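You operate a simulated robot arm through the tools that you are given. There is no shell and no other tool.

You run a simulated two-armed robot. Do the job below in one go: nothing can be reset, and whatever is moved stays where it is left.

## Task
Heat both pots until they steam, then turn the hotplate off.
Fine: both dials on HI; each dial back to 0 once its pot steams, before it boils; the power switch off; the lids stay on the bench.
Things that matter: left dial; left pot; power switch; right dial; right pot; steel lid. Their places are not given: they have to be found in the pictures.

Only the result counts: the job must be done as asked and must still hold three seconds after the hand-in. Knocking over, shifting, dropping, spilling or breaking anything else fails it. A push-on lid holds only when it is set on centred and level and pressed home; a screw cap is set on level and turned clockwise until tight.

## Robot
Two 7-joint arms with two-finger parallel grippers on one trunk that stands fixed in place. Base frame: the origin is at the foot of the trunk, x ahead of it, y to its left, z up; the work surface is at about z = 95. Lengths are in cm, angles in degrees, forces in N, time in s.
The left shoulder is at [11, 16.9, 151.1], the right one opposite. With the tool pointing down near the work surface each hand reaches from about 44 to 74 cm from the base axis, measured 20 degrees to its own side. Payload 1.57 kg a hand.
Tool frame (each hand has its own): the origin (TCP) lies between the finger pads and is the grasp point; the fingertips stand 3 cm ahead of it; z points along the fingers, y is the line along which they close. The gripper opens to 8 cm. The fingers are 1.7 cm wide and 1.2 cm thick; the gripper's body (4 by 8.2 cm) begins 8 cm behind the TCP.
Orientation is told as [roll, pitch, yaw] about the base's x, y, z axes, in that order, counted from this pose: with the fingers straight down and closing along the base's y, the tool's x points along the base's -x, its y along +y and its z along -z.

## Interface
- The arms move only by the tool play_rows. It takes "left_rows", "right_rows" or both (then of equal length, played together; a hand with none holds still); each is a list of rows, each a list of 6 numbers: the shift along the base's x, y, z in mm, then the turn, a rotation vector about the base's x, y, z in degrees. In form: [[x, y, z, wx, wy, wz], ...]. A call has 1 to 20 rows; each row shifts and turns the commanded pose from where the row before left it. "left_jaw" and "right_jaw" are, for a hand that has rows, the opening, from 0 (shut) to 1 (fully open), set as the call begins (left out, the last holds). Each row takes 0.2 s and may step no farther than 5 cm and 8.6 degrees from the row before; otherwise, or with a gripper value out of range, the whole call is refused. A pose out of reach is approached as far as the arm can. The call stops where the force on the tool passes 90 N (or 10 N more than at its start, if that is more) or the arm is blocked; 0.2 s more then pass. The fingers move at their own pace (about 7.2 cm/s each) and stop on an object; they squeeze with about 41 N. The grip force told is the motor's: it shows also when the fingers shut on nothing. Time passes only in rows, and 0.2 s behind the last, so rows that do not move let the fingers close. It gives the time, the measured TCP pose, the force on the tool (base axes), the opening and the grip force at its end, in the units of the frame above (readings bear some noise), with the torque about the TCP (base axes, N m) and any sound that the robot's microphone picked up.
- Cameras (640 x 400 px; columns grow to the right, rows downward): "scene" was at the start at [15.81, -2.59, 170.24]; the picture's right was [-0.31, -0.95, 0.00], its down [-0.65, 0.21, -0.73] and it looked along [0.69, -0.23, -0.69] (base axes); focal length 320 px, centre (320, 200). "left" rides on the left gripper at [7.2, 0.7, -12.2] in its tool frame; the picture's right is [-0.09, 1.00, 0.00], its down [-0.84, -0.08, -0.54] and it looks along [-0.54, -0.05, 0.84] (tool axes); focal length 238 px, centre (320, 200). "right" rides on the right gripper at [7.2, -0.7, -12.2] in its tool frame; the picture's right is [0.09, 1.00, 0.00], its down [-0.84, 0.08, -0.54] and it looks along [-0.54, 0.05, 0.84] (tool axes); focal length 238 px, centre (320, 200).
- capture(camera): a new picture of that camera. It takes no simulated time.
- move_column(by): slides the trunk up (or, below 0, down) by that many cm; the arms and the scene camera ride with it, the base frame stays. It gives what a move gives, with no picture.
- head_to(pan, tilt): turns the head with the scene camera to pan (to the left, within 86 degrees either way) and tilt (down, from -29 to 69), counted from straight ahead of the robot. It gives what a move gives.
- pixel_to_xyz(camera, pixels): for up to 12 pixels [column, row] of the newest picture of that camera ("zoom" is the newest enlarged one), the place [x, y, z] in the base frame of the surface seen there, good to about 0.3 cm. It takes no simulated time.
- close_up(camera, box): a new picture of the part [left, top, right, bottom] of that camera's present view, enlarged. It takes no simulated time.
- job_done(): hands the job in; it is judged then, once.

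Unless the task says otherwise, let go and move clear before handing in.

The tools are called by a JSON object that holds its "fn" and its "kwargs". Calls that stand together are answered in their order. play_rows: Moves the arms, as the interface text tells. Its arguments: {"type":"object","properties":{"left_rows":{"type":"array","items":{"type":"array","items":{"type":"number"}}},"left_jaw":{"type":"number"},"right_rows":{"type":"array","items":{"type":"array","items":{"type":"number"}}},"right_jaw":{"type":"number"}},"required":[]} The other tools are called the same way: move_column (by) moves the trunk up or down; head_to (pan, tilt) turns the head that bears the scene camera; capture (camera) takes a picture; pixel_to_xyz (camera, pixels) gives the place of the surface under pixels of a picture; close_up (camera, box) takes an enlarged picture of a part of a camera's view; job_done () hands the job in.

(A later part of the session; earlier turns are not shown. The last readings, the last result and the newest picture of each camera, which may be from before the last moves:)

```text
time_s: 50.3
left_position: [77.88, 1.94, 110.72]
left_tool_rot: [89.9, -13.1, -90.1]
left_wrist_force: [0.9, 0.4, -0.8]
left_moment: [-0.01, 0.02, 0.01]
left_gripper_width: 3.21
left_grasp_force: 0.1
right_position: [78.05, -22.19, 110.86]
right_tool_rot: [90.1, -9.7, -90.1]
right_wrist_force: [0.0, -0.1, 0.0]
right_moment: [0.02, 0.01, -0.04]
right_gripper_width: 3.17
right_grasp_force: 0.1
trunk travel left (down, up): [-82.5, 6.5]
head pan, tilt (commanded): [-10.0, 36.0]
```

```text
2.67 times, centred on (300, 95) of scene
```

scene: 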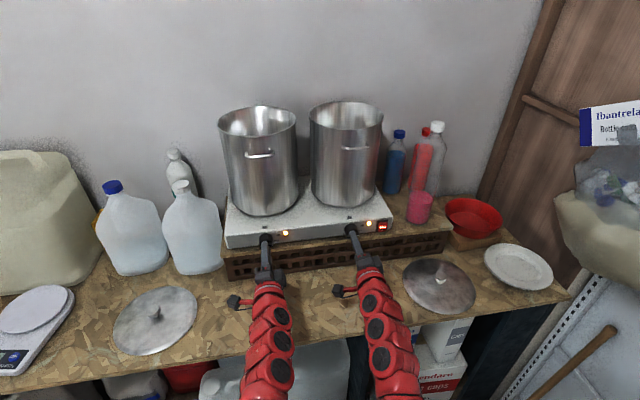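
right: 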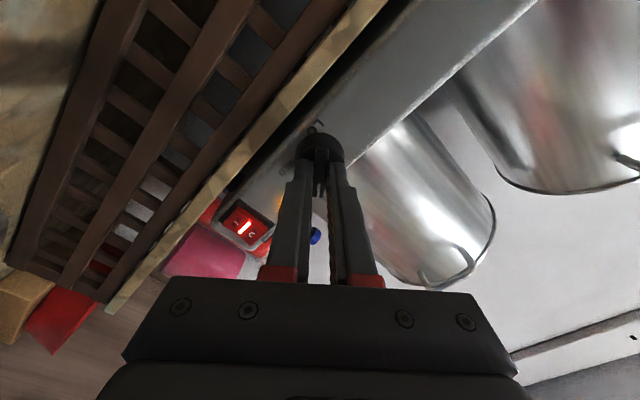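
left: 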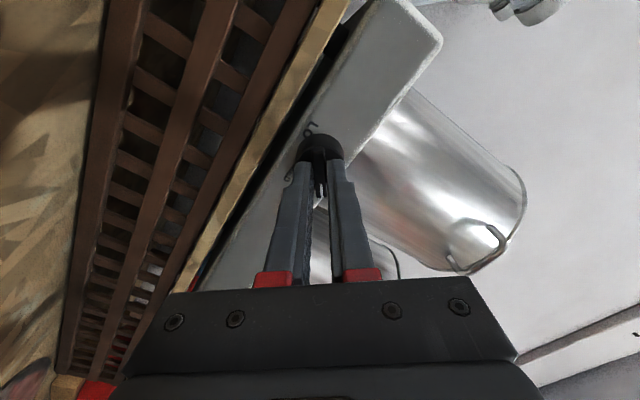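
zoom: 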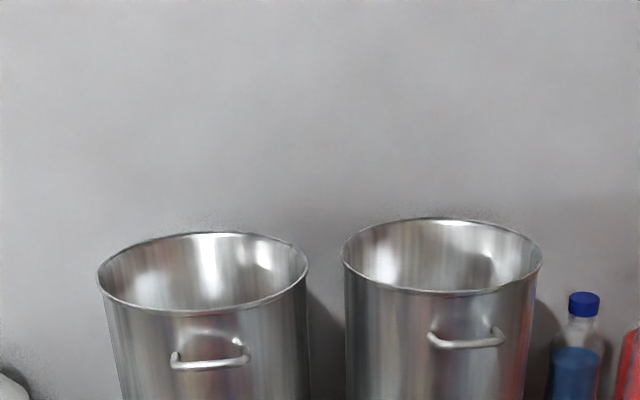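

On release the right knob springs back to about 65 to 70 degrees again, which suggests a detent there. I'll back both hands out 4 cm for a clear look at both pointers (no steam yet).

{"fn": "play_rows", "kwargs": {"left_rows": [[-40, 0, 0, 0, 0, 0]], "right_rows": [[-40, 0, 0, 0, 0, 0]]}}

{"fn": "capture", "kwargs": {"camera": "right"}}

{"fn": "capture", "kwargs": {"camera": "left"}}

{"fn": "close_up", "kwargs": {"camera": "right", "box": [256, 100, 384, 180]}}

{"fn": "close_up", "kwargs": {"camera": "left", "box": [256, 100, 384, 180]}}

{"fn": "close_up", "kwargs": {"camera": "scene", "box": [180, 20, 420, 170]}}

{"fn": "close_up", "kwargs": {"camera": "scene", "box": [240, 205, 400, 305]}}

```text
time_s: 50.7
left_position: [73.41, 1.98, 110.91]
left_tool_rot: [90.3, -13.3, -89.9]
left_wrist_force: [-0.5, -0.4, 0.5]
left_moment: [-0.01, 0.02, -0.01]
left_gripper_width: 3.22
left_grasp_force: 0.0
right_position: [73.54, -22.07, 110.49]
right_tool_rot: [90.2, -9.7, -90.0]
right_wrist_force: [-0.2, 0.8, 0.9]
right_moment: [0.0, 0.03, 0.05]
right_gripper_width: 3.21
right_grasp_force: 0.1
trunk travel left (down, up): [-82.5, 6.5]
head pan, tilt (commanded): [-10.0, 36.0]
```

```text
taken
```

right: 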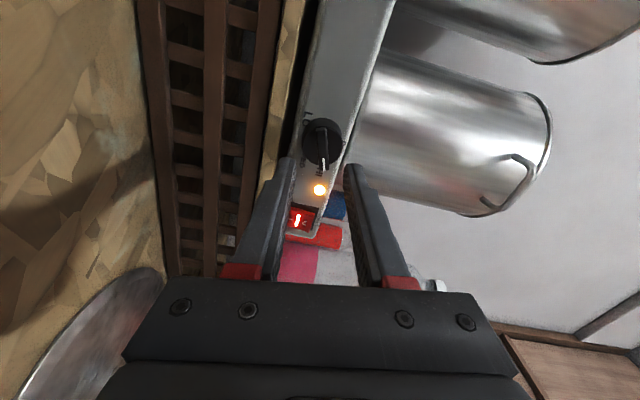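

```text
taken
```

left: 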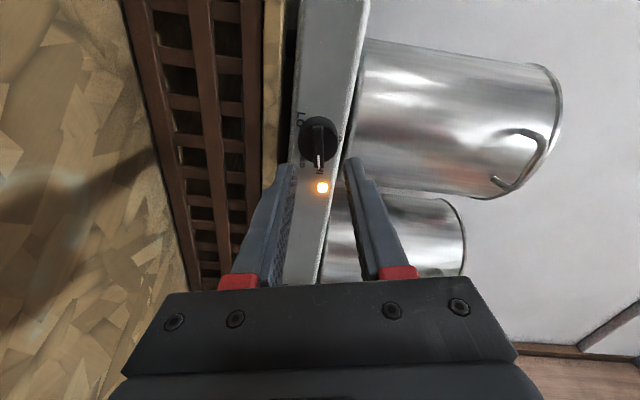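

```text
5.00 times, centred on (320, 140) of right
```

zoom: 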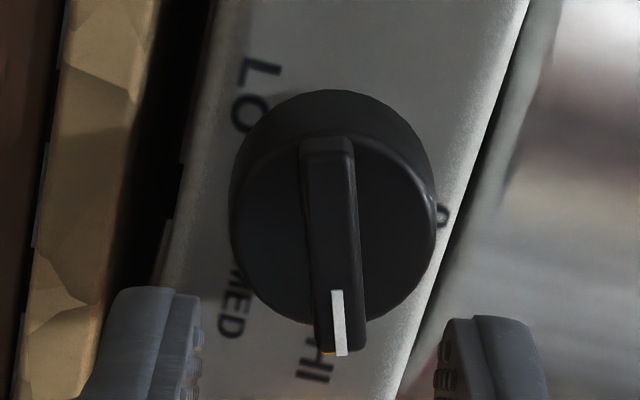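

```text
5.00 times, centred on (320, 140) of left
```

zoom: 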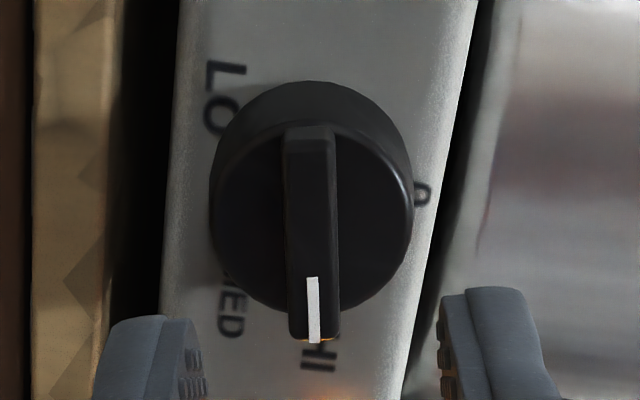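

```text
2.67 times, centred on (300, 95) of scene
```

zoom: 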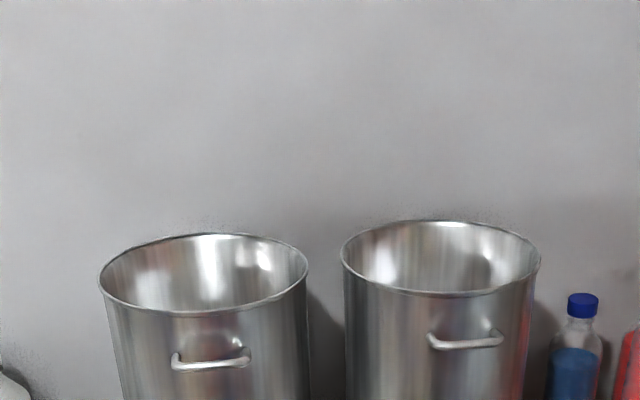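

```text
4.00 times, centred on (320, 255) of scene
```

zoom: 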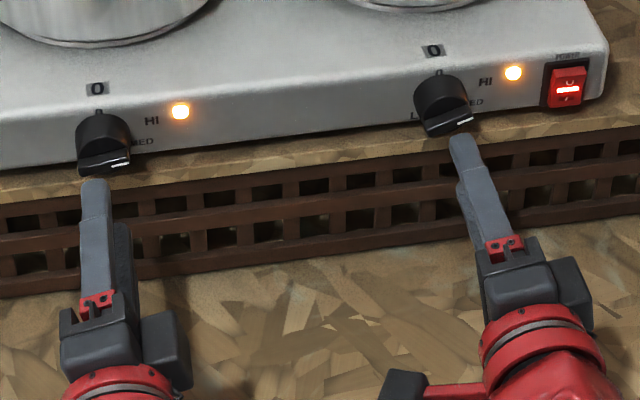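

From this view I work out that the left pointer stands at about 81 degrees and the right at 71, with the HI label at about 80; both are in the HI zone and both lamps are lit. I'll match each hand's roll and centre to its bar and go back to straddle them, ready to turn them down.

{"fn": "play_rows", "kwargs": {"left_rows": [[0, 3, -1, 2.2, 0, 0], [0, 0, 0, 2.2, 0, 0], [22, 0, 0, 0, 0, 0], [20, 0, 0, 0, 0, 0]], "right_rows": [[0, 1.8, 1.4, -4.5, 0, 0], [0, 0, 0, -4.5, 0, 0], [22, 0, 0, 0, 0, 0], [20, 0, 0, 0, 0, 0]]}}

{"fn": "close_up", "kwargs": {"camera": "scene", "box": [180, 20, 420, 170]}}

{"fn": "close_up", "kwargs": {"camera": "right", "box": [240, 100, 400, 200]}}

{"fn": "close_up", "kwargs": {"camera": "left", "box": [240, 100, 400, 200]}}

```text
time_s: 51.7
left_position: [77.81, 2.0, 111.03]
left_tool_rot: [90.2, -8.8, -90.1]
left_wrist_force: [0.5, -0.5, -0.1]
left_moment: [-0.01, 0.04, -0.05]
left_gripper_width: 3.22
left_grasp_force: 0.0
right_position: [77.98, -22.13, 111.18]
right_tool_rot: [90.2, -18.9, -90.2]
right_wrist_force: [-0.1, 0.3, -0.5]
right_moment: [0.0, -0.01, 0.02]
right_gripper_width: 3.21
right_grasp_force: 0.1
trunk travel left (down, up): [-82.5, 6.5]
head pan, tilt (commanded): [-10.0, 36.0]
```

```text
2.67 times, centred on (300, 95) of scene
```

zoom: 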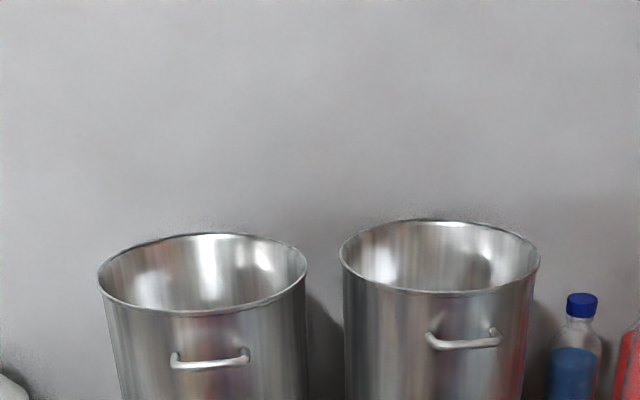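

```text
4.00 times, centred on (320, 150) of right
```

zoom: 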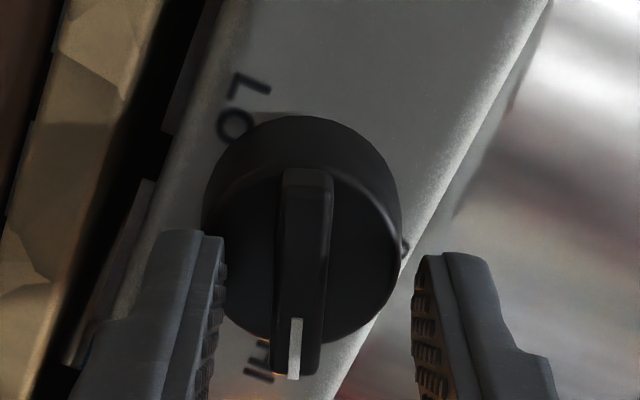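

```text
4.00 times, centred on (320, 150) of left
```

zoom: 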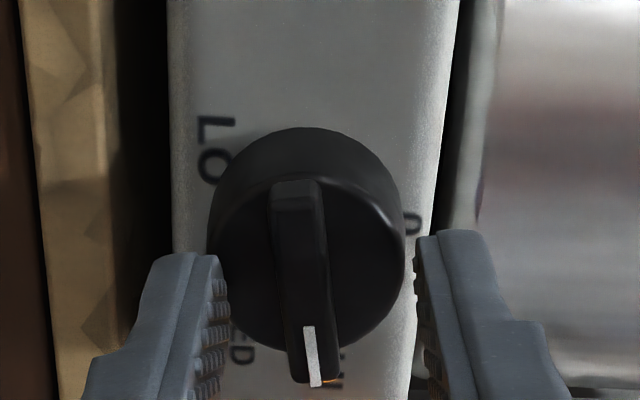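

Each bar sits about 3 to 4 mm to one side between the fingers, so I'll shift the hands down by that much and keep waiting for steam.

{"fn": "play_rows", "kwargs": {"left_rows": [[0, -0.5, -3, 0, 0, 0], [0, 0, 0, 0, 0, 0], [0, 0, 0, 0, 0, 0], [0, 0, 0, 0, 0, 0], [0, 0, 0, 0, 0, 0], [0, 0, 0, 0, 0, 0], [0, 0, 0, 0, 0, 0], [0, 0, 0, 0, 0, 0], [0, 0, 0, 0, 0, 0], [0, 0, 0, 0, 0, 0]], "right_rows": [[0, -1, -3.4, 0, 0, 0], [0, 0, 0, 0, 0, 0], [0, 0, 0, 0, 0, 0], [0, 0, 0, 0, 0, 0], [0, 0, 0, 0, 0, 0], [0, 0, 0, 0, 0, 0], [0, 0, 0, 0, 0, 0], [0, 0, 0, 0, 0, 0], [0, 0, 0, 0, 0, 0], [0, 0, 0, 0, 0, 0]]}}

{"fn": "close_up", "kwargs": {"camera": "scene", "box": [180, 20, 420, 170]}}

{"fn": "close_up", "kwargs": {"camera": "right", "box": [240, 100, 400, 200]}}

{"fn": "close_up", "kwargs": {"camera": "left", "box": [240, 100, 400, 200]}}

```text
time_s: 53.9
left_position: [77.85, 2.02, 110.46]
left_tool_rot: [90.1, -8.8, -90.1]
left_wrist_force: [-0.6, 0.4, -0.4]
left_moment: [-0.02, -0.01, 0.0]
left_gripper_width: 3.19
left_grasp_force: 0.1
right_position: [78.11, -22.05, 110.67]
right_tool_rot: [90.1, -18.7, -90.0]
right_wrist_force: [-4.2, 0.0, 1.3]
right_moment: [0.01, 0.06, -0.02]
right_gripper_width: 3.08
right_grasp_force: 0.1
trunk travel left (down, up): [-82.5, 6.5]
head pan, tilt (commanded): [-10.0, 36.0]
```

```text
2.67 times, centred on (300, 95) of scene
```

zoom: 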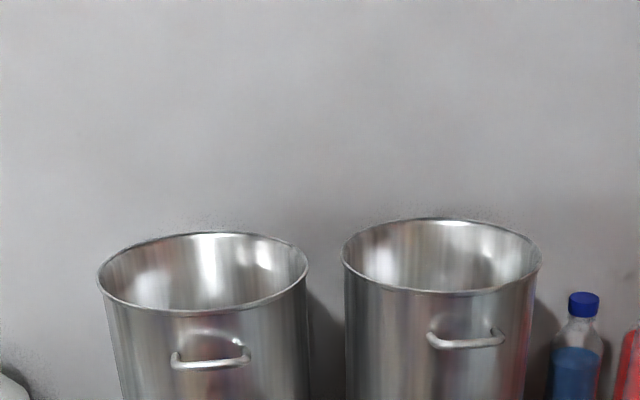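

```text
4.00 times, centred on (320, 150) of right
```

zoom: 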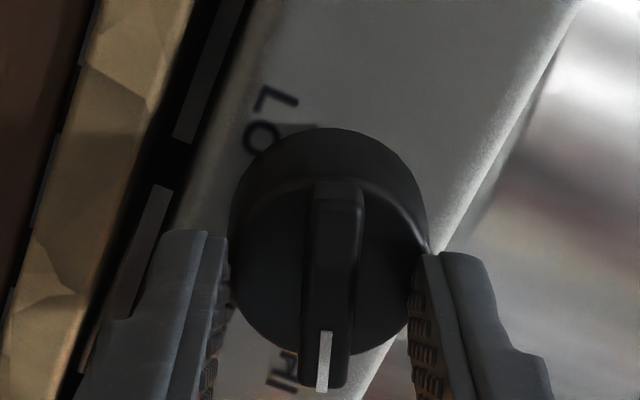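

```text
4.00 times, centred on (320, 150) of left
```

zoom: 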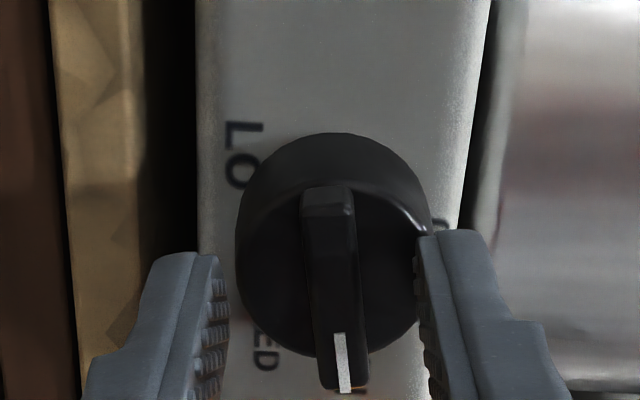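

Alignment is good; the right fingertips just brush the knob (-4 N), so I'll back it off 2 mm. No steam yet, so I'll keep waiting.

{"fn": "play_rows", "kwargs": {"left_rows": [[-1, 0, 1.5, 0, 0, 0], [0, 0, 0, 0, 0, 0], [0, 0, 0, 0, 0, 0], [0, 0, 0, 0, 0, 0], [0, 0, 0, 0, 0, 0], [0, 0, 0, 0, 0, 0], [0, 0, 0, 0, 0, 0], [0, 0, 0, 0, 0, 0], [0, 0, 0, 0, 0, 0], [0, 0, 0, 0, 0, 0], [0, 0, 0, 0, 0, 0], [0, 0, 0, 0, 0, 0], [0, 0, 0, 0, 0, 0], [0, 0, 0, 0, 0, 0], [0, 0, 0, 0, 0, 0]], "right_rows": [[-2, 0, 1, 0, 0, 0], [0, 0, 0, 0, 0, 0], [0, 0, 0, 0, 0, 0], [0, 0, 0, 0, 0, 0], [0, 0, 0, 0, 0, 0], [0, 0, 0, 0, 0, 0], [0, 0, 0, 0, 0, 0], [0, 0, 0, 0, 0, 0], [0, 0, 0, 0, 0, 0], [0, 0, 0, 0, 0, 0], [0, 0, 0, 0, 0, 0], [0, 0, 0, 0, 0, 0], [0, 0, 0, 0, 0, 0], [0, 0, 0, 0, 0, 0], [0, 0, 0, 0, 0, 0]]}}

{"fn": "close_up", "kwargs": {"camera": "scene", "box": [180, 20, 420, 170]}}

```text
time_s: 57.1
left_position: [77.87, 2.1, 110.4]
left_tool_rot: [90.0, -8.8, -90.0]
left_wrist_force: [-0.5, 0.6, 0.1]
left_moment: [-0.01, 0.01, -0.01]
left_gripper_width: 3.2
left_grasp_force: 0.1
right_position: [78.03, -22.06, 110.75]
right_tool_rot: [90.1, -18.7, -90.0]
right_wrist_force: [-0.5, 0.1, 0.2]
right_moment: [0.0, 0.04, 0.01]
right_gripper_width: 3.21
right_grasp_force: 0.1
trunk travel left (down, up): [-82.5, 6.5]
head pan, tilt (commanded): [-10.0, 36.0]
```

```text
2.67 times, centred on (300, 95) of scene
```

zoom: 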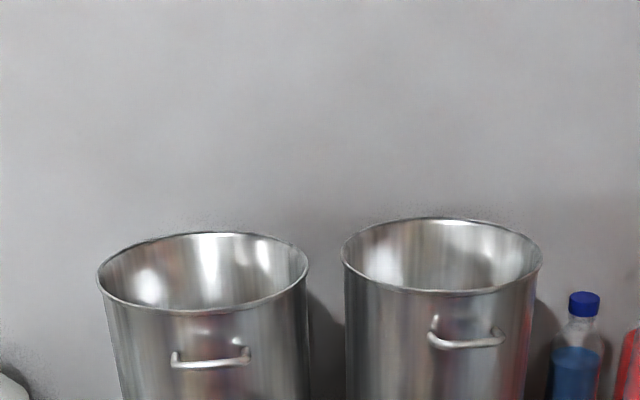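

No steam over either rim at 57.1 s, and nothing heard. I'll wait another spell.

{"fn": "play_rows", "kwargs": {"left_rows": [[0, 0, 0, 0, 0, 0], [0, 0, 0, 0, 0, 0], [0, 0, 0, 0, 0, 0], [0, 0, 0, 0, 0, 0], [0, 0, 0, 0, 0, 0], [0, 0, 0, 0, 0, 0], [0, 0, 0, 0, 0, 0], [0, 0, 0, 0, 0, 0], [0, 0, 0, 0, 0, 0], [0, 0, 0, 0, 0, 0], [0, 0, 0, 0, 0, 0], [0, 0, 0, 0, 0, 0], [0, 0, 0, 0, 0, 0], [0, 0, 0, 0, 0, 0], [0, 0, 0, 0, 0, 0]]}}

{"fn": "close_up", "kwargs": {"camera": "scene", "box": [180, 20, 420, 170]}}

```text
time_s: 60.3
left_position: [77.86, 2.08, 110.56]
left_tool_rot: [90.0, -8.8, -90.0]
left_wrist_force: [0.2, 0.1, -0.2]
left_moment: [0.01, 0.01, 0.05]
left_gripper_width: 3.22
left_grasp_force: 0.0
right_position: [78.0, -22.04, 110.72]
right_tool_rot: [89.9, -18.6, -90.0]
right_wrist_force: [-0.2, 0.3, -1.1]
right_moment: [0.01, -0.05, 0.0]
right_gripper_width: 3.21
right_grasp_force: 0.1
trunk travel left (down, up): [-82.5, 6.5]
head pan, tilt (commanded): [-10.0, 36.0]
```

```text
2.67 times, centred on (300, 95) of scene
```

zoom: 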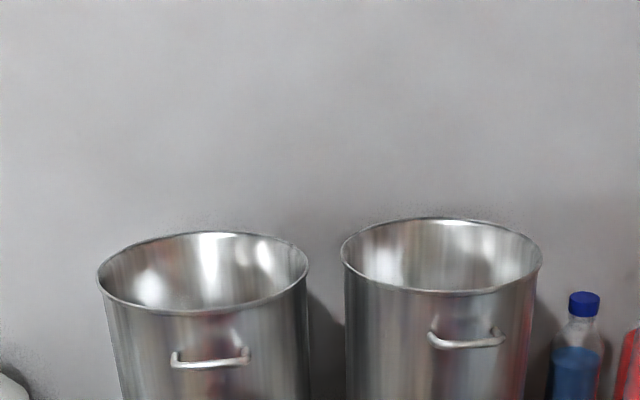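

Still no steam at 60.3 s. I'll keep waiting in spells of about three seconds.

{"fn": "play_rows", "kwargs": {"left_rows": [[0, 0, 0, 0, 0, 0], [0, 0, 0, 0, 0, 0], [0, 0, 0, 0, 0, 0], [0, 0, 0, 0, 0, 0], [0, 0, 0, 0, 0, 0], [0, 0, 0, 0, 0, 0], [0, 0, 0, 0, 0, 0], [0, 0, 0, 0, 0, 0], [0, 0, 0, 0, 0, 0], [0, 0, 0, 0, 0, 0], [0, 0, 0, 0, 0, 0], [0, 0, 0, 0, 0, 0], [0, 0, 0, 0, 0, 0], [0, 0, 0, 0, 0, 0], [0, 0, 0, 0, 0, 0]]}}

{"fn": "capture", "kwargs": {"camera": "scene"}}

{"fn": "close_up", "kwargs": {"camera": "scene", "box": [180, 20, 420, 170]}}

```text
time_s: 63.5
left_position: [77.86, 2.1, 110.41]
left_tool_rot: [90.0, -8.8, -90.1]
left_wrist_force: [-0.2, 0.6, -0.3]
left_moment: [0.03, -0.02, 0.01]
left_gripper_width: 3.2
left_grasp_force: 0.0
right_position: [77.93, -22.05, 110.8]
right_tool_rot: [90.0, -18.6, -90.0]
right_wrist_force: [-0.1, 0.7, 0.4]
right_moment: [0.02, -0.01, -0.01]
right_gripper_width: 3.21
right_grasp_force: 0.1
trunk travel left (down, up): [-82.5, 6.5]
head pan, tilt (commanded): [-10.0, 36.0]
```

```text
taken
```

scene: 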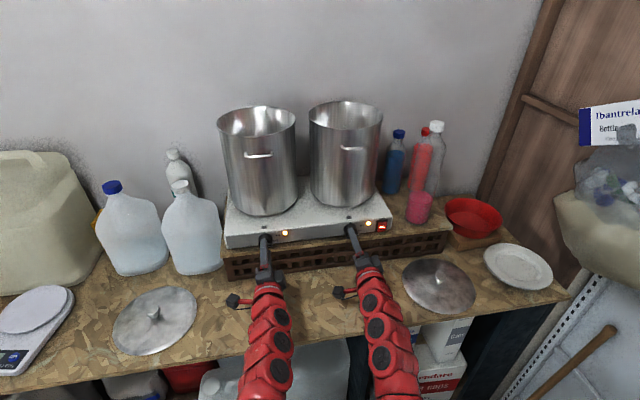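

```text
2.67 times, centred on (300, 95) of scene
```

zoom: 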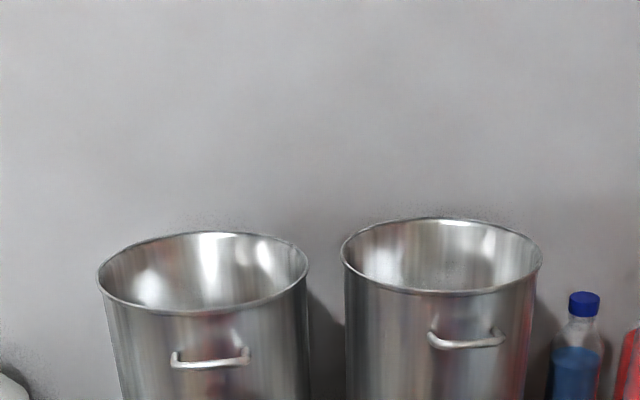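

There may be a faint speckle inside the right pot at (450,270) in the zoom, so I'll look closer at both mouths.

{"fn": "close_up", "kwargs": {"camera": "scene", "box": [300, 70, 396, 130]}}

{"fn": "close_up", "kwargs": {"camera": "scene", "box": [208, 75, 304, 135]}}

```text
6.67 times, centred on (348, 100) of scene
```

zoom: 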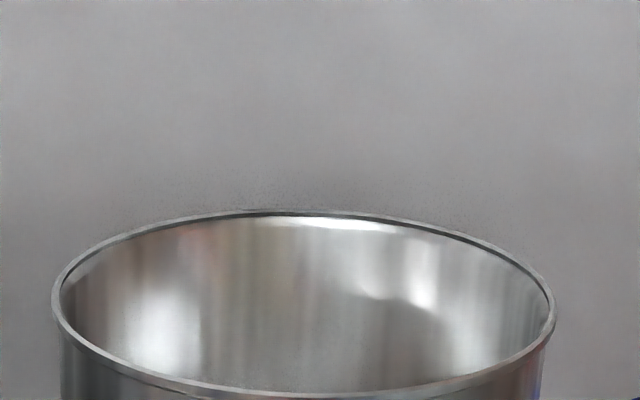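

```text
6.67 times, centred on (256, 105) of scene
```

zoom: 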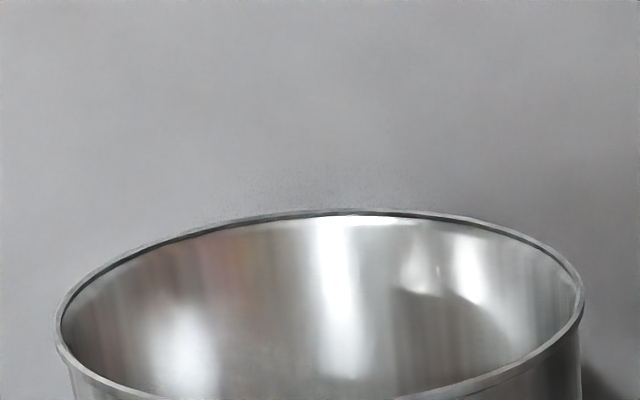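

Both mouths look dry of vapour for now. I'll wait on, checking this view each time.

{"fn": "play_rows", "kwargs": {"left_rows": [[0, 0, 0, 0, 0, 0], [0, 0, 0, 0, 0, 0], [0, 0, 0, 0, 0, 0], [0, 0, 0, 0, 0, 0], [0, 0, 0, 0, 0, 0], [0, 0, 0, 0, 0, 0], [0, 0, 0, 0, 0, 0], [0, 0, 0, 0, 0, 0], [0, 0, 0, 0, 0, 0], [0, 0, 0, 0, 0, 0], [0, 0, 0, 0, 0, 0], [0, 0, 0, 0, 0, 0], [0, 0, 0, 0, 0, 0], [0, 0, 0, 0, 0, 0], [0, 0, 0, 0, 0, 0]]}}

{"fn": "close_up", "kwargs": {"camera": "scene", "box": [180, 20, 420, 170]}}

```text
time_s: 66.7
left_position: [77.88, 2.11, 110.54]
left_tool_rot: [90.0, -8.8, -90.0]
left_wrist_force: [0.2, 0.1, -0.9]
left_moment: [0.07, 0.02, 0.0]
left_gripper_width: 3.2
left_grasp_force: 0.1
right_position: [78.01, -22.14, 110.59]
right_tool_rot: [90.0, -18.7, -90.0]
right_wrist_force: [0.2, 0.0, -0.4]
right_moment: [-0.03, -0.02, 0.0]
right_gripper_width: 3.21
right_grasp_force: 0.1
trunk travel left (down, up): [-82.5, 6.5]
head pan, tilt (commanded): [-10.0, 36.0]
```

```text
2.67 times, centred on (300, 95) of scene
```

zoom: 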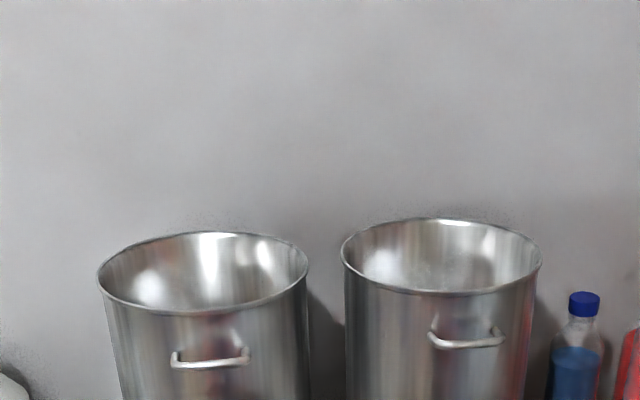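

The inside of the right pot looks hazier now around (430,265), perhaps first vapour. I'll zoom in on it.

{"fn": "close_up", "kwargs": {"camera": "scene", "box": [300, 70, 396, 130]}}

{"fn": "close_up", "kwargs": {"camera": "scene", "box": [208, 75, 304, 135]}}

```text
6.67 times, centred on (348, 100) of scene
```

zoom: 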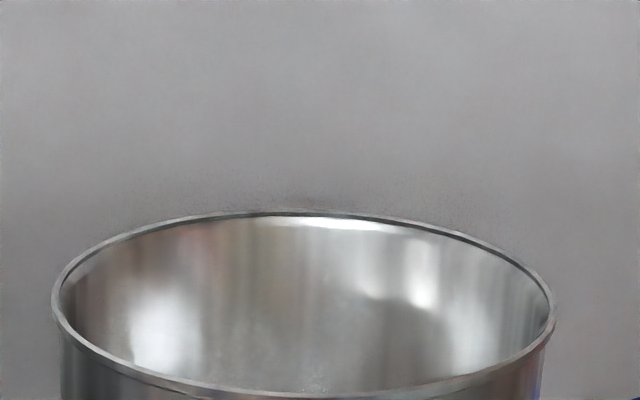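

```text
6.67 times, centred on (256, 105) of scene
```

zoom: 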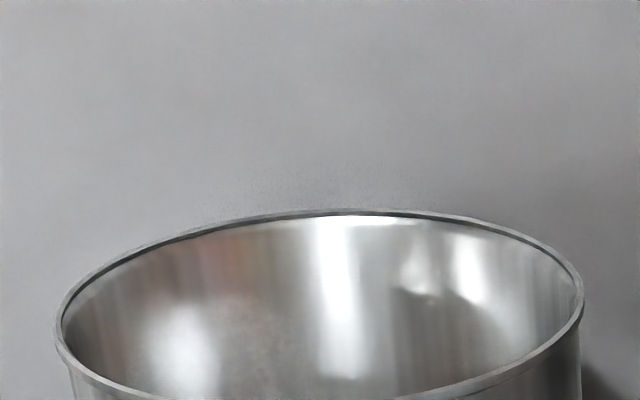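

There's a faint bright haze low inside the right pot (about (270,340) in the zoom) and maybe the left, so vapour seems to be starting. I'll wait in two-second spells for it to become clear.

{"fn": "play_rows", "kwargs": {"left_rows": [[0, 0, 0, 0, 0, 0], [0, 0, 0, 0, 0, 0], [0, 0, 0, 0, 0, 0], [0, 0, 0, 0, 0, 0], [0, 0, 0, 0, 0, 0], [0, 0, 0, 0, 0, 0], [0, 0, 0, 0, 0, 0], [0, 0, 0, 0, 0, 0], [0, 0, 0, 0, 0, 0]]}}

{"fn": "close_up", "kwargs": {"camera": "scene", "box": [300, 70, 396, 130]}}

{"fn": "close_up", "kwargs": {"camera": "scene", "box": [208, 75, 304, 135]}}

{"fn": "close_up", "kwargs": {"camera": "scene", "box": [180, 20, 420, 170]}}

```text
time_s: 68.7
left_position: [77.98, 2.04, 110.44]
left_tool_rot: [90.0, -8.8, -90.0]
left_wrist_force: [1.0, 0.2, 0.4]
left_moment: [-0.02, 0.01, 0.01]
left_gripper_width: 3.2
left_grasp_force: 0.0
right_position: [78.0, -22.16, 110.62]
right_tool_rot: [90.0, -18.7, -89.9]
right_wrist_force: [-0.1, 0.2, -0.5]
right_moment: [0.01, -0.01, -0.03]
right_gripper_width: 3.19
right_grasp_force: 0.0
trunk travel left (down, up): [-82.5, 6.5]
head pan, tilt (commanded): [-10.0, 36.0]
```

```text
6.67 times, centred on (348, 100) of scene
```

zoom: 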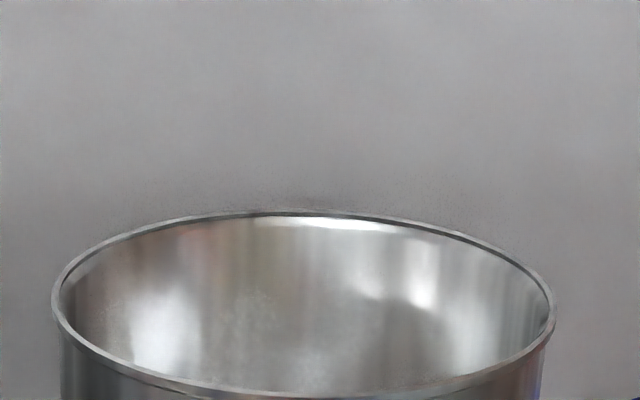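

```text
6.67 times, centred on (256, 105) of scene
```

zoom: 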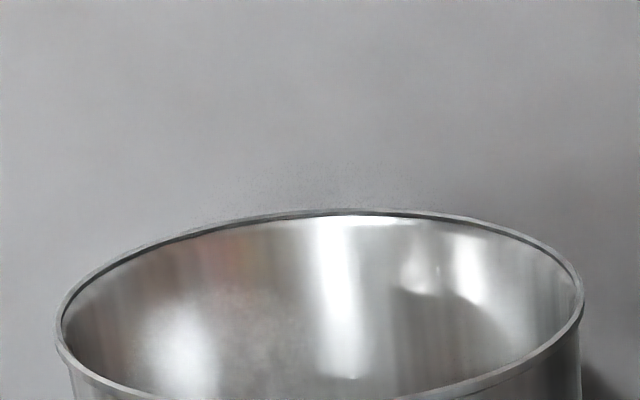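

```text
2.67 times, centred on (300, 95) of scene
```

zoom: 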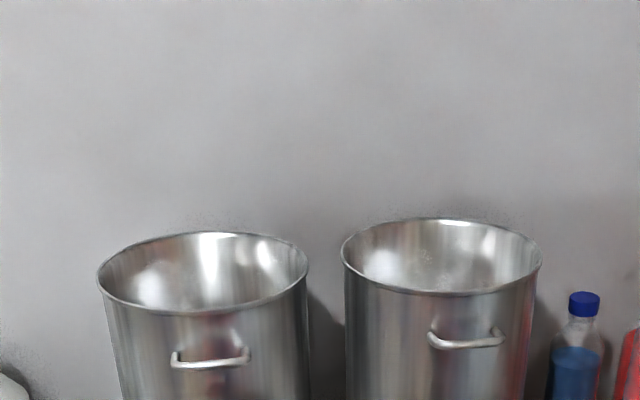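

The haze patches in the right pot (zoom (250,310)) are growing, still faint. I'll give it a little longer, about 1.6 s, and look again.

{"fn": "play_rows", "kwargs": {"left_rows": [[0, 0, 0, 0, 0, 0], [0, 0, 0, 0, 0, 0], [0, 0, 0, 0, 0, 0], [0, 0, 0, 0, 0, 0], [0, 0, 0, 0, 0, 0], [0, 0, 0, 0, 0, 0], [0, 0, 0, 0, 0, 0]]}}

{"fn": "close_up", "kwargs": {"camera": "scene", "box": [300, 70, 396, 130]}}

{"fn": "close_up", "kwargs": {"camera": "scene", "box": [208, 75, 304, 135]}}

{"fn": "capture", "kwargs": {"camera": "scene"}}

```text
time_s: 70.3
left_position: [77.84, 2.09, 110.56]
left_tool_rot: [90.0, -8.8, -90.0]
left_wrist_force: [-1.3, -0.2, 0.6]
left_moment: [0.0, 0.01, 0.0]
left_gripper_width: 3.17
left_grasp_force: 0.1
right_position: [77.93, -21.99, 110.7]
right_tool_rot: [90.0, -18.7, -90.0]
right_wrist_force: [0.3, -0.3, -0.3]
right_moment: [-0.02, 0.01, -0.01]
right_gripper_width: 3.23
right_grasp_force: 0.0
trunk travel left (down, up): [-82.5, 6.5]
head pan, tilt (commanded): [-10.0, 36.0]
```

```text
6.67 times, centred on (348, 100) of scene
```

zoom: 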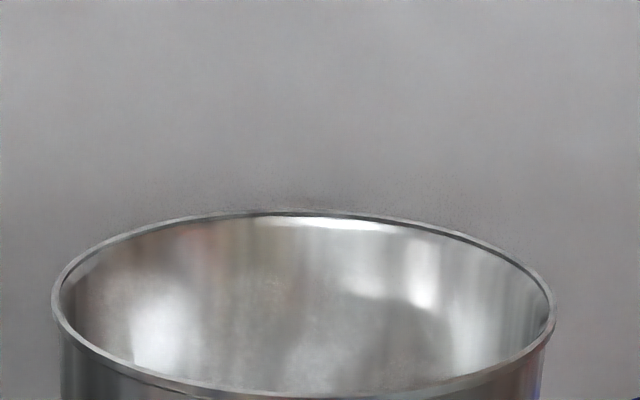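

```text
6.67 times, centred on (256, 105) of scene
```

zoom: 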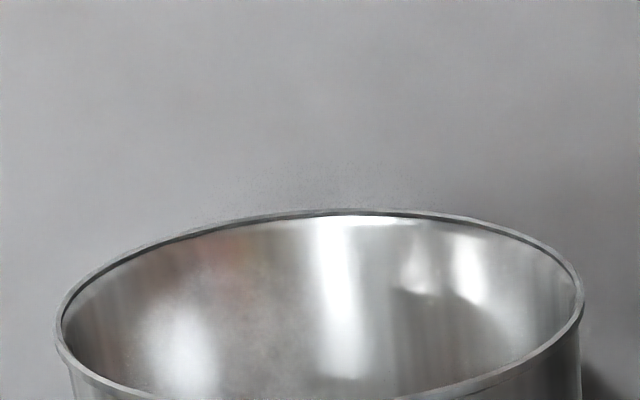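

```text
taken
```

scene: 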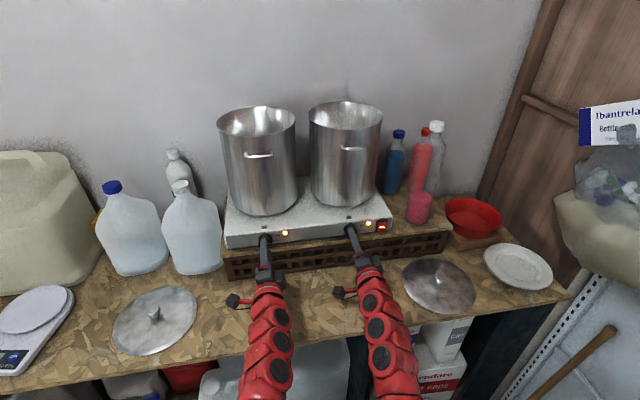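

Wisps are thickening inside both pots, the right one ahead, but they haven't clearly risen over the rims. I'll wait another 1.6 s.

{"fn": "play_rows", "kwargs": {"left_rows": [[0, 0, 0, 0, 0, 0], [0, 0, 0, 0, 0, 0], [0, 0, 0, 0, 0, 0], [0, 0, 0, 0, 0, 0], [0, 0, 0, 0, 0, 0], [0, 0, 0, 0, 0, 0], [0, 0, 0, 0, 0, 0]]}}

{"fn": "close_up", "kwargs": {"camera": "scene", "box": [300, 70, 396, 130]}}

{"fn": "close_up", "kwargs": {"camera": "scene", "box": [208, 75, 304, 135]}}

{"fn": "close_up", "kwargs": {"camera": "scene", "box": [180, 20, 420, 170]}}

```text
time_s: 71.9
left_position: [77.92, 2.13, 110.54]
left_tool_rot: [90.1, -8.8, -89.9]
left_wrist_force: [0.5, 0.0, 0.8]
left_moment: [0.02, -0.01, 0.03]
left_gripper_width: 3.19
left_grasp_force: 0.0
right_position: [77.98, -21.93, 110.81]
right_tool_rot: [90.0, -18.7, -90.1]
right_wrist_force: [0.3, -0.4, 0.3]
right_moment: [0.03, 0.0, 0.01]
right_gripper_width: 3.2
right_grasp_force: 0.2
trunk travel left (down, up): [-82.5, 6.5]
head pan, tilt (commanded): [-10.0, 36.0]
```

```text
6.67 times, centred on (348, 100) of scene
```

zoom: 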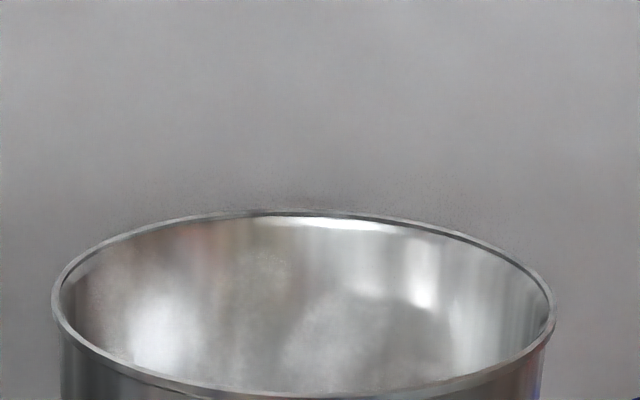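

```text
6.67 times, centred on (256, 105) of scene
```

zoom: 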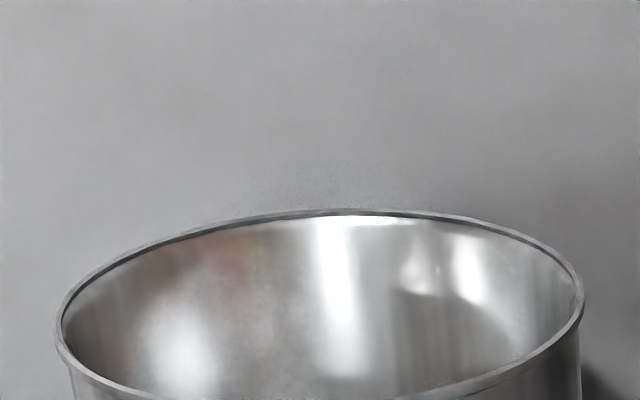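

```text
2.67 times, centred on (300, 95) of scene
```

zoom: 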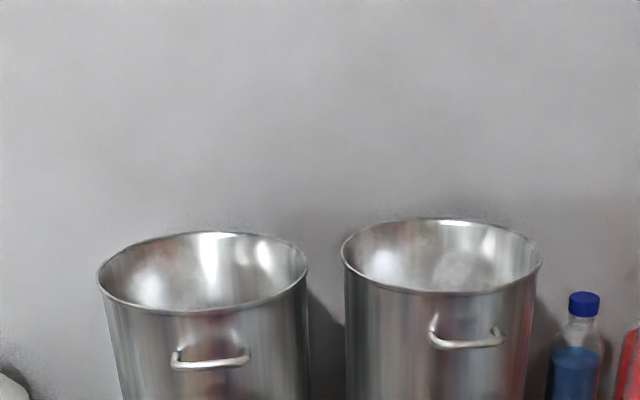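

Vapour is now plainly swirling in the right pot and starting in the left. I'll close both jaws on the bars now, so I can turn them down at once, while letting another moment pass.

{"fn": "play_rows", "kwargs": {"left_rows": [[0, 0, 0, 0, 0, 0], [0, 0, 0, 0, 0, 0], [0, 0, 0, 0, 0, 0], [0, 0, 0, 0, 0, 0], [0, 0, 0, 0, 0, 0], [0, 0, 0, 0, 0, 0]], "right_rows": [[0, 0, 0, 0, 0, 0], [0, 0, 0, 0, 0, 0], [0, 0, 0, 0, 0, 0], [0, 0, 0, 0, 0, 0], [0, 0, 0, 0, 0, 0], [0, 0, 0, 0, 0, 0]], "left_jaw": 0, "right_jaw": 0}}

{"fn": "close_up", "kwargs": {"camera": "scene", "box": [300, 70, 396, 130]}}

{"fn": "close_up", "kwargs": {"camera": "scene", "box": [208, 75, 304, 135]}}

{"fn": "capture", "kwargs": {"camera": "scene"}}

{"fn": "close_up", "kwargs": {"camera": "right", "box": [240, 100, 400, 200]}}

{"fn": "close_up", "kwargs": {"camera": "left", "box": [240, 100, 400, 200]}}

```text
time_s: 73.3
left_position: [77.98, 2.13, 110.88]
left_tool_rot: [90.2, -8.7, -90.0]
left_wrist_force: [9.9, -3.0, 28.9]
left_moment: [-0.05, -0.64, -0.14]
left_gripper_width: 0.89
left_grasp_force: 27.7
right_position: [78.02, -22.09, 110.76]
right_tool_rot: [90.1, -18.7, -90.0]
right_wrist_force: [12.6, 2.9, 2.5]
right_moment: [0.0, -0.11, -0.14]
right_gripper_width: 0.88
right_grasp_force: 27.4
trunk travel left (down, up): [-82.5, 6.5]
head pan, tilt (commanded): [-10.0, 36.0]
```

```text
6.67 times, centred on (348, 100) of scene
```

zoom: 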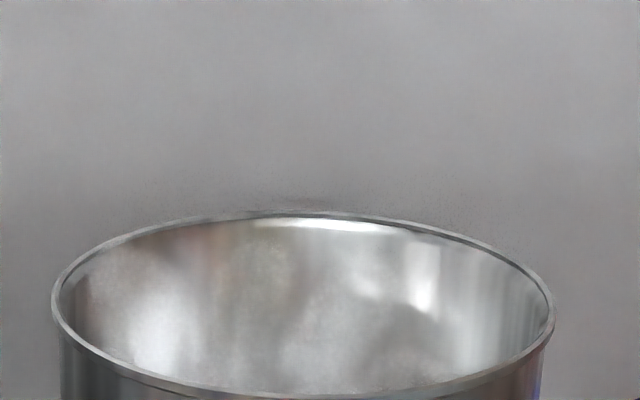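

```text
6.67 times, centred on (256, 105) of scene
```

zoom: 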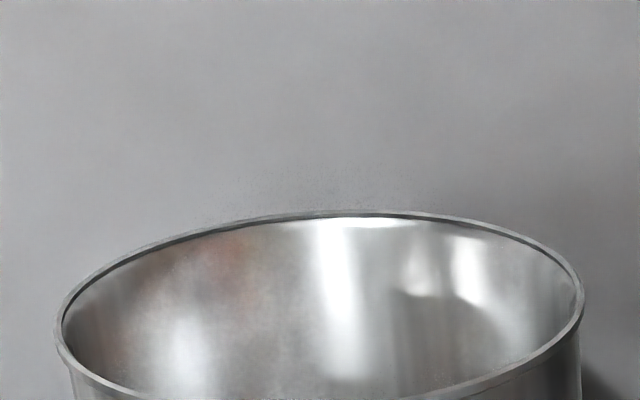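

```text
taken
```

scene: 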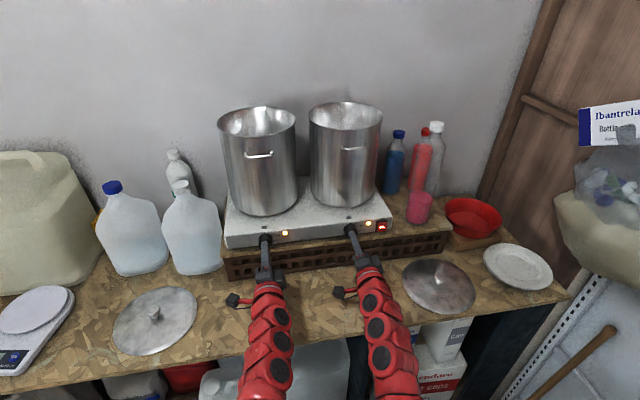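

```text
4.00 times, centred on (320, 150) of right
```

zoom: 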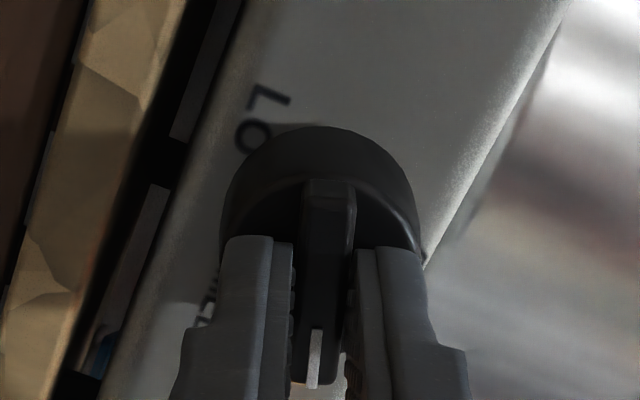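

```text
4.00 times, centred on (320, 150) of left
```

zoom: 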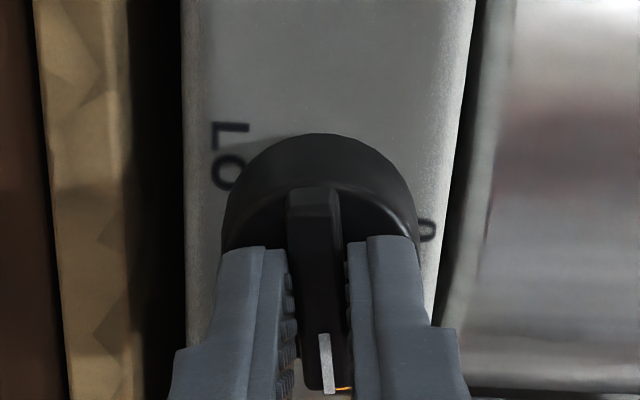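

The right pot is plainly steaming (haze fills the zoom around (260,290)), and the left shows it more lightly. I'll turn the right dial back to 0 now (-71.3 degrees), easing the left hand's side force meanwhile.

{"fn": "play_rows", "kwargs": {"left_rows": [[0, 0, 0.5, 0, 0, 0], [0, 0, 0, 0, 0, 0], [0, 0, 0, 0, 0, 0], [0, 0, 0, 0, 0, 0], [0, 0, 0, 0, 0, 0], [0, 0, 0, 0, 0, 0], [0, 0, 0, 0, 0, 0], [0, 0, 0, 0, 0, 0], [0, 0, 0, 0, 0, 0]], "right_rows": [[0, 0, 0, -7.92, 0, 0], [0, 0, 0, -7.92, 0, 0], [0, 0, 0, -7.92, 0, 0], [0, 0, 0, -7.92, 0, 0], [0, 0, 0, -7.92, 0, 0], [0, 0, 0, -7.92, 0, 0], [0, 0, 0, -7.92, 0, 0], [0, 0, 0, -7.92, 0, 0], [0, 0, 0, -7.92, 0, 0]]}}

{"fn": "close_up", "kwargs": {"camera": "scene", "box": [208, 75, 304, 135]}}

{"fn": "close_up", "kwargs": {"camera": "scene", "box": [300, 70, 396, 130]}}

{"fn": "close_up", "kwargs": {"camera": "scene", "box": [240, 205, 400, 305]}}

{"fn": "close_up", "kwargs": {"camera": "right", "box": [240, 100, 400, 200]}}

```text
time_s: 75.3
left_position: [77.8, 2.18, 110.68]
left_tool_rot: [90.1, -8.8, -90.0]
left_wrist_force: [19.5, 0.0, 34.0]
left_moment: [-0.04, -0.77, 0.04]
left_gripper_width: 0.89
left_grasp_force: 27.3
right_position: [77.9, -21.98, 110.77]
right_tool_rot: [-141.6, -89.7, 141.8]
right_wrist_force: [11.7, 0.3, 12.6]
right_moment: [0.09, -0.82, -0.02]
right_gripper_width: 0.86
right_grasp_force: 27.5
trunk travel left (down, up): [-82.5, 6.5]
head pan, tilt (commanded): [-10.0, 36.0]
```

```text
6.67 times, centred on (256, 105) of scene
```

zoom: 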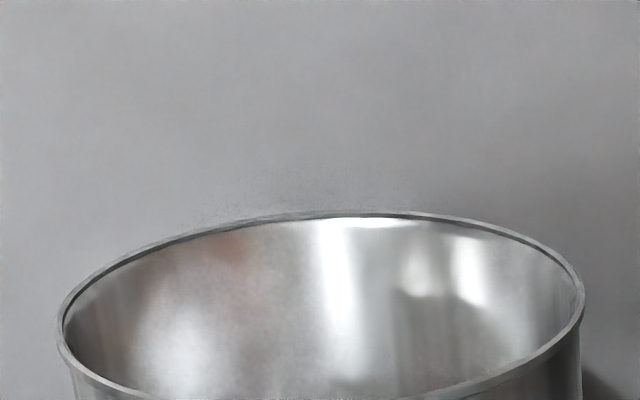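

```text
6.67 times, centred on (348, 100) of scene
```

zoom: 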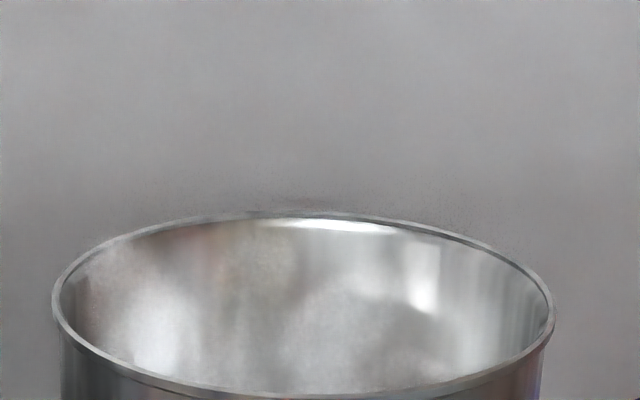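

```text
4.00 times, centred on (320, 255) of scene
```

zoom: 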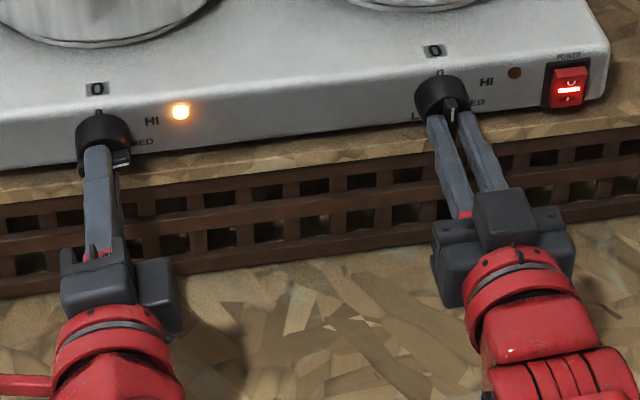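

```text
4.00 times, centred on (320, 150) of right
```

zoom: 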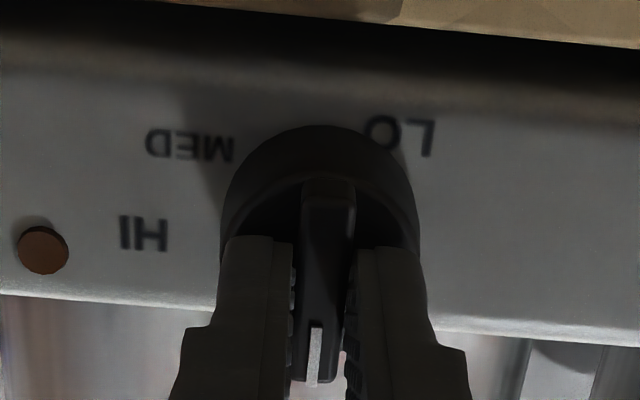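

The right lamp is out and its pointer is at 0. The left pot is now clearly hazy too, so after a brief moment I'll turn the left dial back to 0 (-81.2 degrees) while opening the right jaw.

{"fn": "play_rows", "kwargs": {"left_rows": [[0, 0, 1, 0, 0, 0], [0, 0, 0, 0, 0, 0], [0, 0, 0, 0, 0, 0], [0, 0, 0, -8.12, 0, 0], [0, 0, 0, -8.12, 0, 0], [0, 0, 0, -8.12, 0, 0], [0, 0, 0, -8.12, 0, 0], [0, 0, 0, -8.12, 0, 0], [0, 0, 0, -8.12, 0, 0], [0, 0, 0, -8.12, 0, 0], [0, 0, 0, -8.12, 0, 0], [0, 0, 0, -8.12, 0, 0], [0, 0, 0, -8.12, 0, 0]], "right_rows": [[0, 0, 0, 0, 0, 0], [0, 0, 0, 0, 0, 0], [0, 0, 0, 0, 0, 0], [0, 0, 0, 0, 0, 0], [0, 0, 0, 0, 0, 0], [0, 0, 0, 0, 0, 0], [0, 0, 0, 0, 0, 0], [0, 0, 0, 0, 0, 0], [0, 0, 0, 0, 0, 0], [0, 0, 0, 0, 0, 0], [0, 0, 0, 0, 0, 0], [0, 0, 0, 0, 0, 0], [0, 0, 0, 0, 0, 0]], "right_jaw": 0.4}}

{"fn": "close_up", "kwargs": {"camera": "scene", "box": [208, 75, 304, 135]}}

{"fn": "close_up", "kwargs": {"camera": "scene", "box": [300, 70, 396, 130]}}

{"fn": "close_up", "kwargs": {"camera": "scene", "box": [240, 205, 400, 305]}}

{"fn": "close_up", "kwargs": {"camera": "right", "box": [240, 100, 400, 200]}}

{"fn": "close_up", "kwargs": {"camera": "left", "box": [240, 100, 400, 200]}}

```text
time_s: 78.1
left_position: [77.7, 1.92, 110.57]
left_tool_rot: [-43.7, -89.7, 43.5]
left_wrist_force: [-11.2, -6.4, -3.0]
left_moment: [0.09, 0.3, -0.1]
left_gripper_width: 0.9
left_grasp_force: 27.5
right_position: [77.79, -22.15, 110.56]
right_tool_rot: [136.5, -89.8, -136.5]
right_wrist_force: [0.5, 0.2, -0.2]
right_moment: [0.0, 0.03, 0.0]
right_gripper_width: 3.21
right_grasp_force: 0.0
trunk travel left (down, up): [-82.5, 6.5]
head pan, tilt (commanded): [-10.0, 36.0]
```

```text
6.67 times, centred on (256, 105) of scene
```

zoom: 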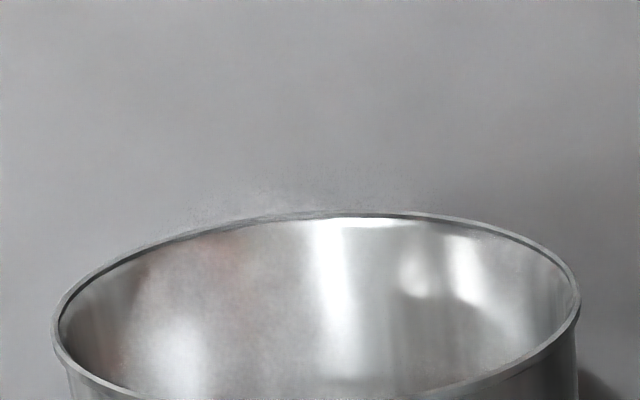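

```text
6.67 times, centred on (348, 100) of scene
```

zoom: 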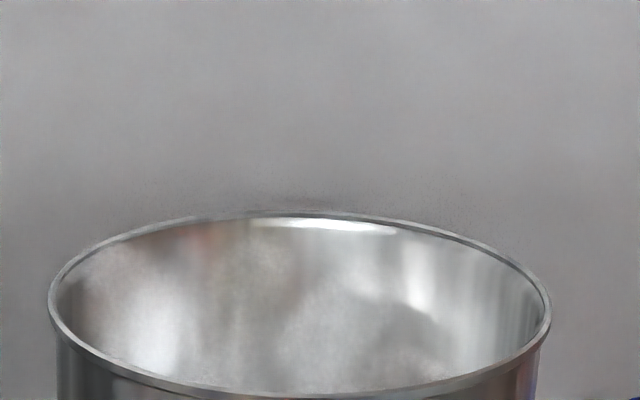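

```text
4.00 times, centred on (320, 255) of scene
```

zoom: 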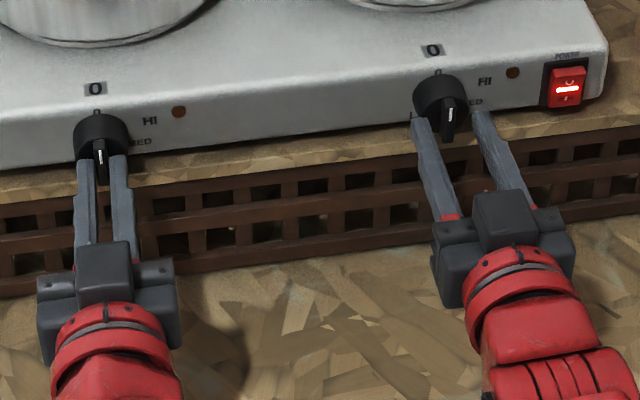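

```text
4.00 times, centred on (320, 150) of right
```

zoom: 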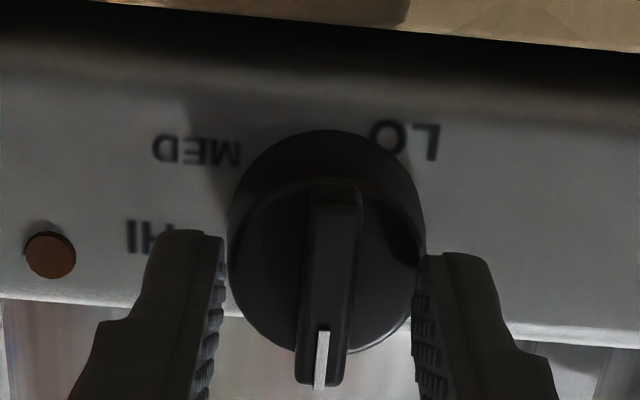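

```text
4.00 times, centred on (320, 150) of left
```

zoom: 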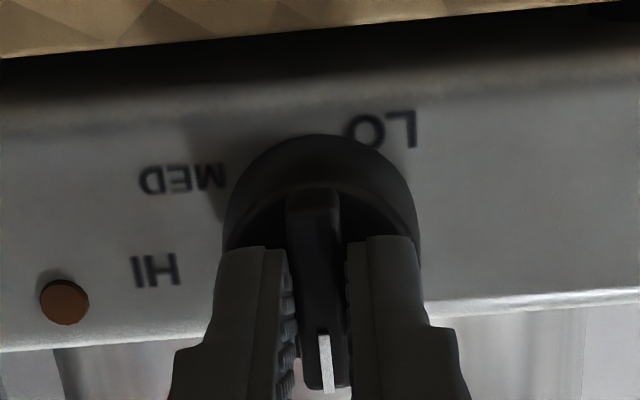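

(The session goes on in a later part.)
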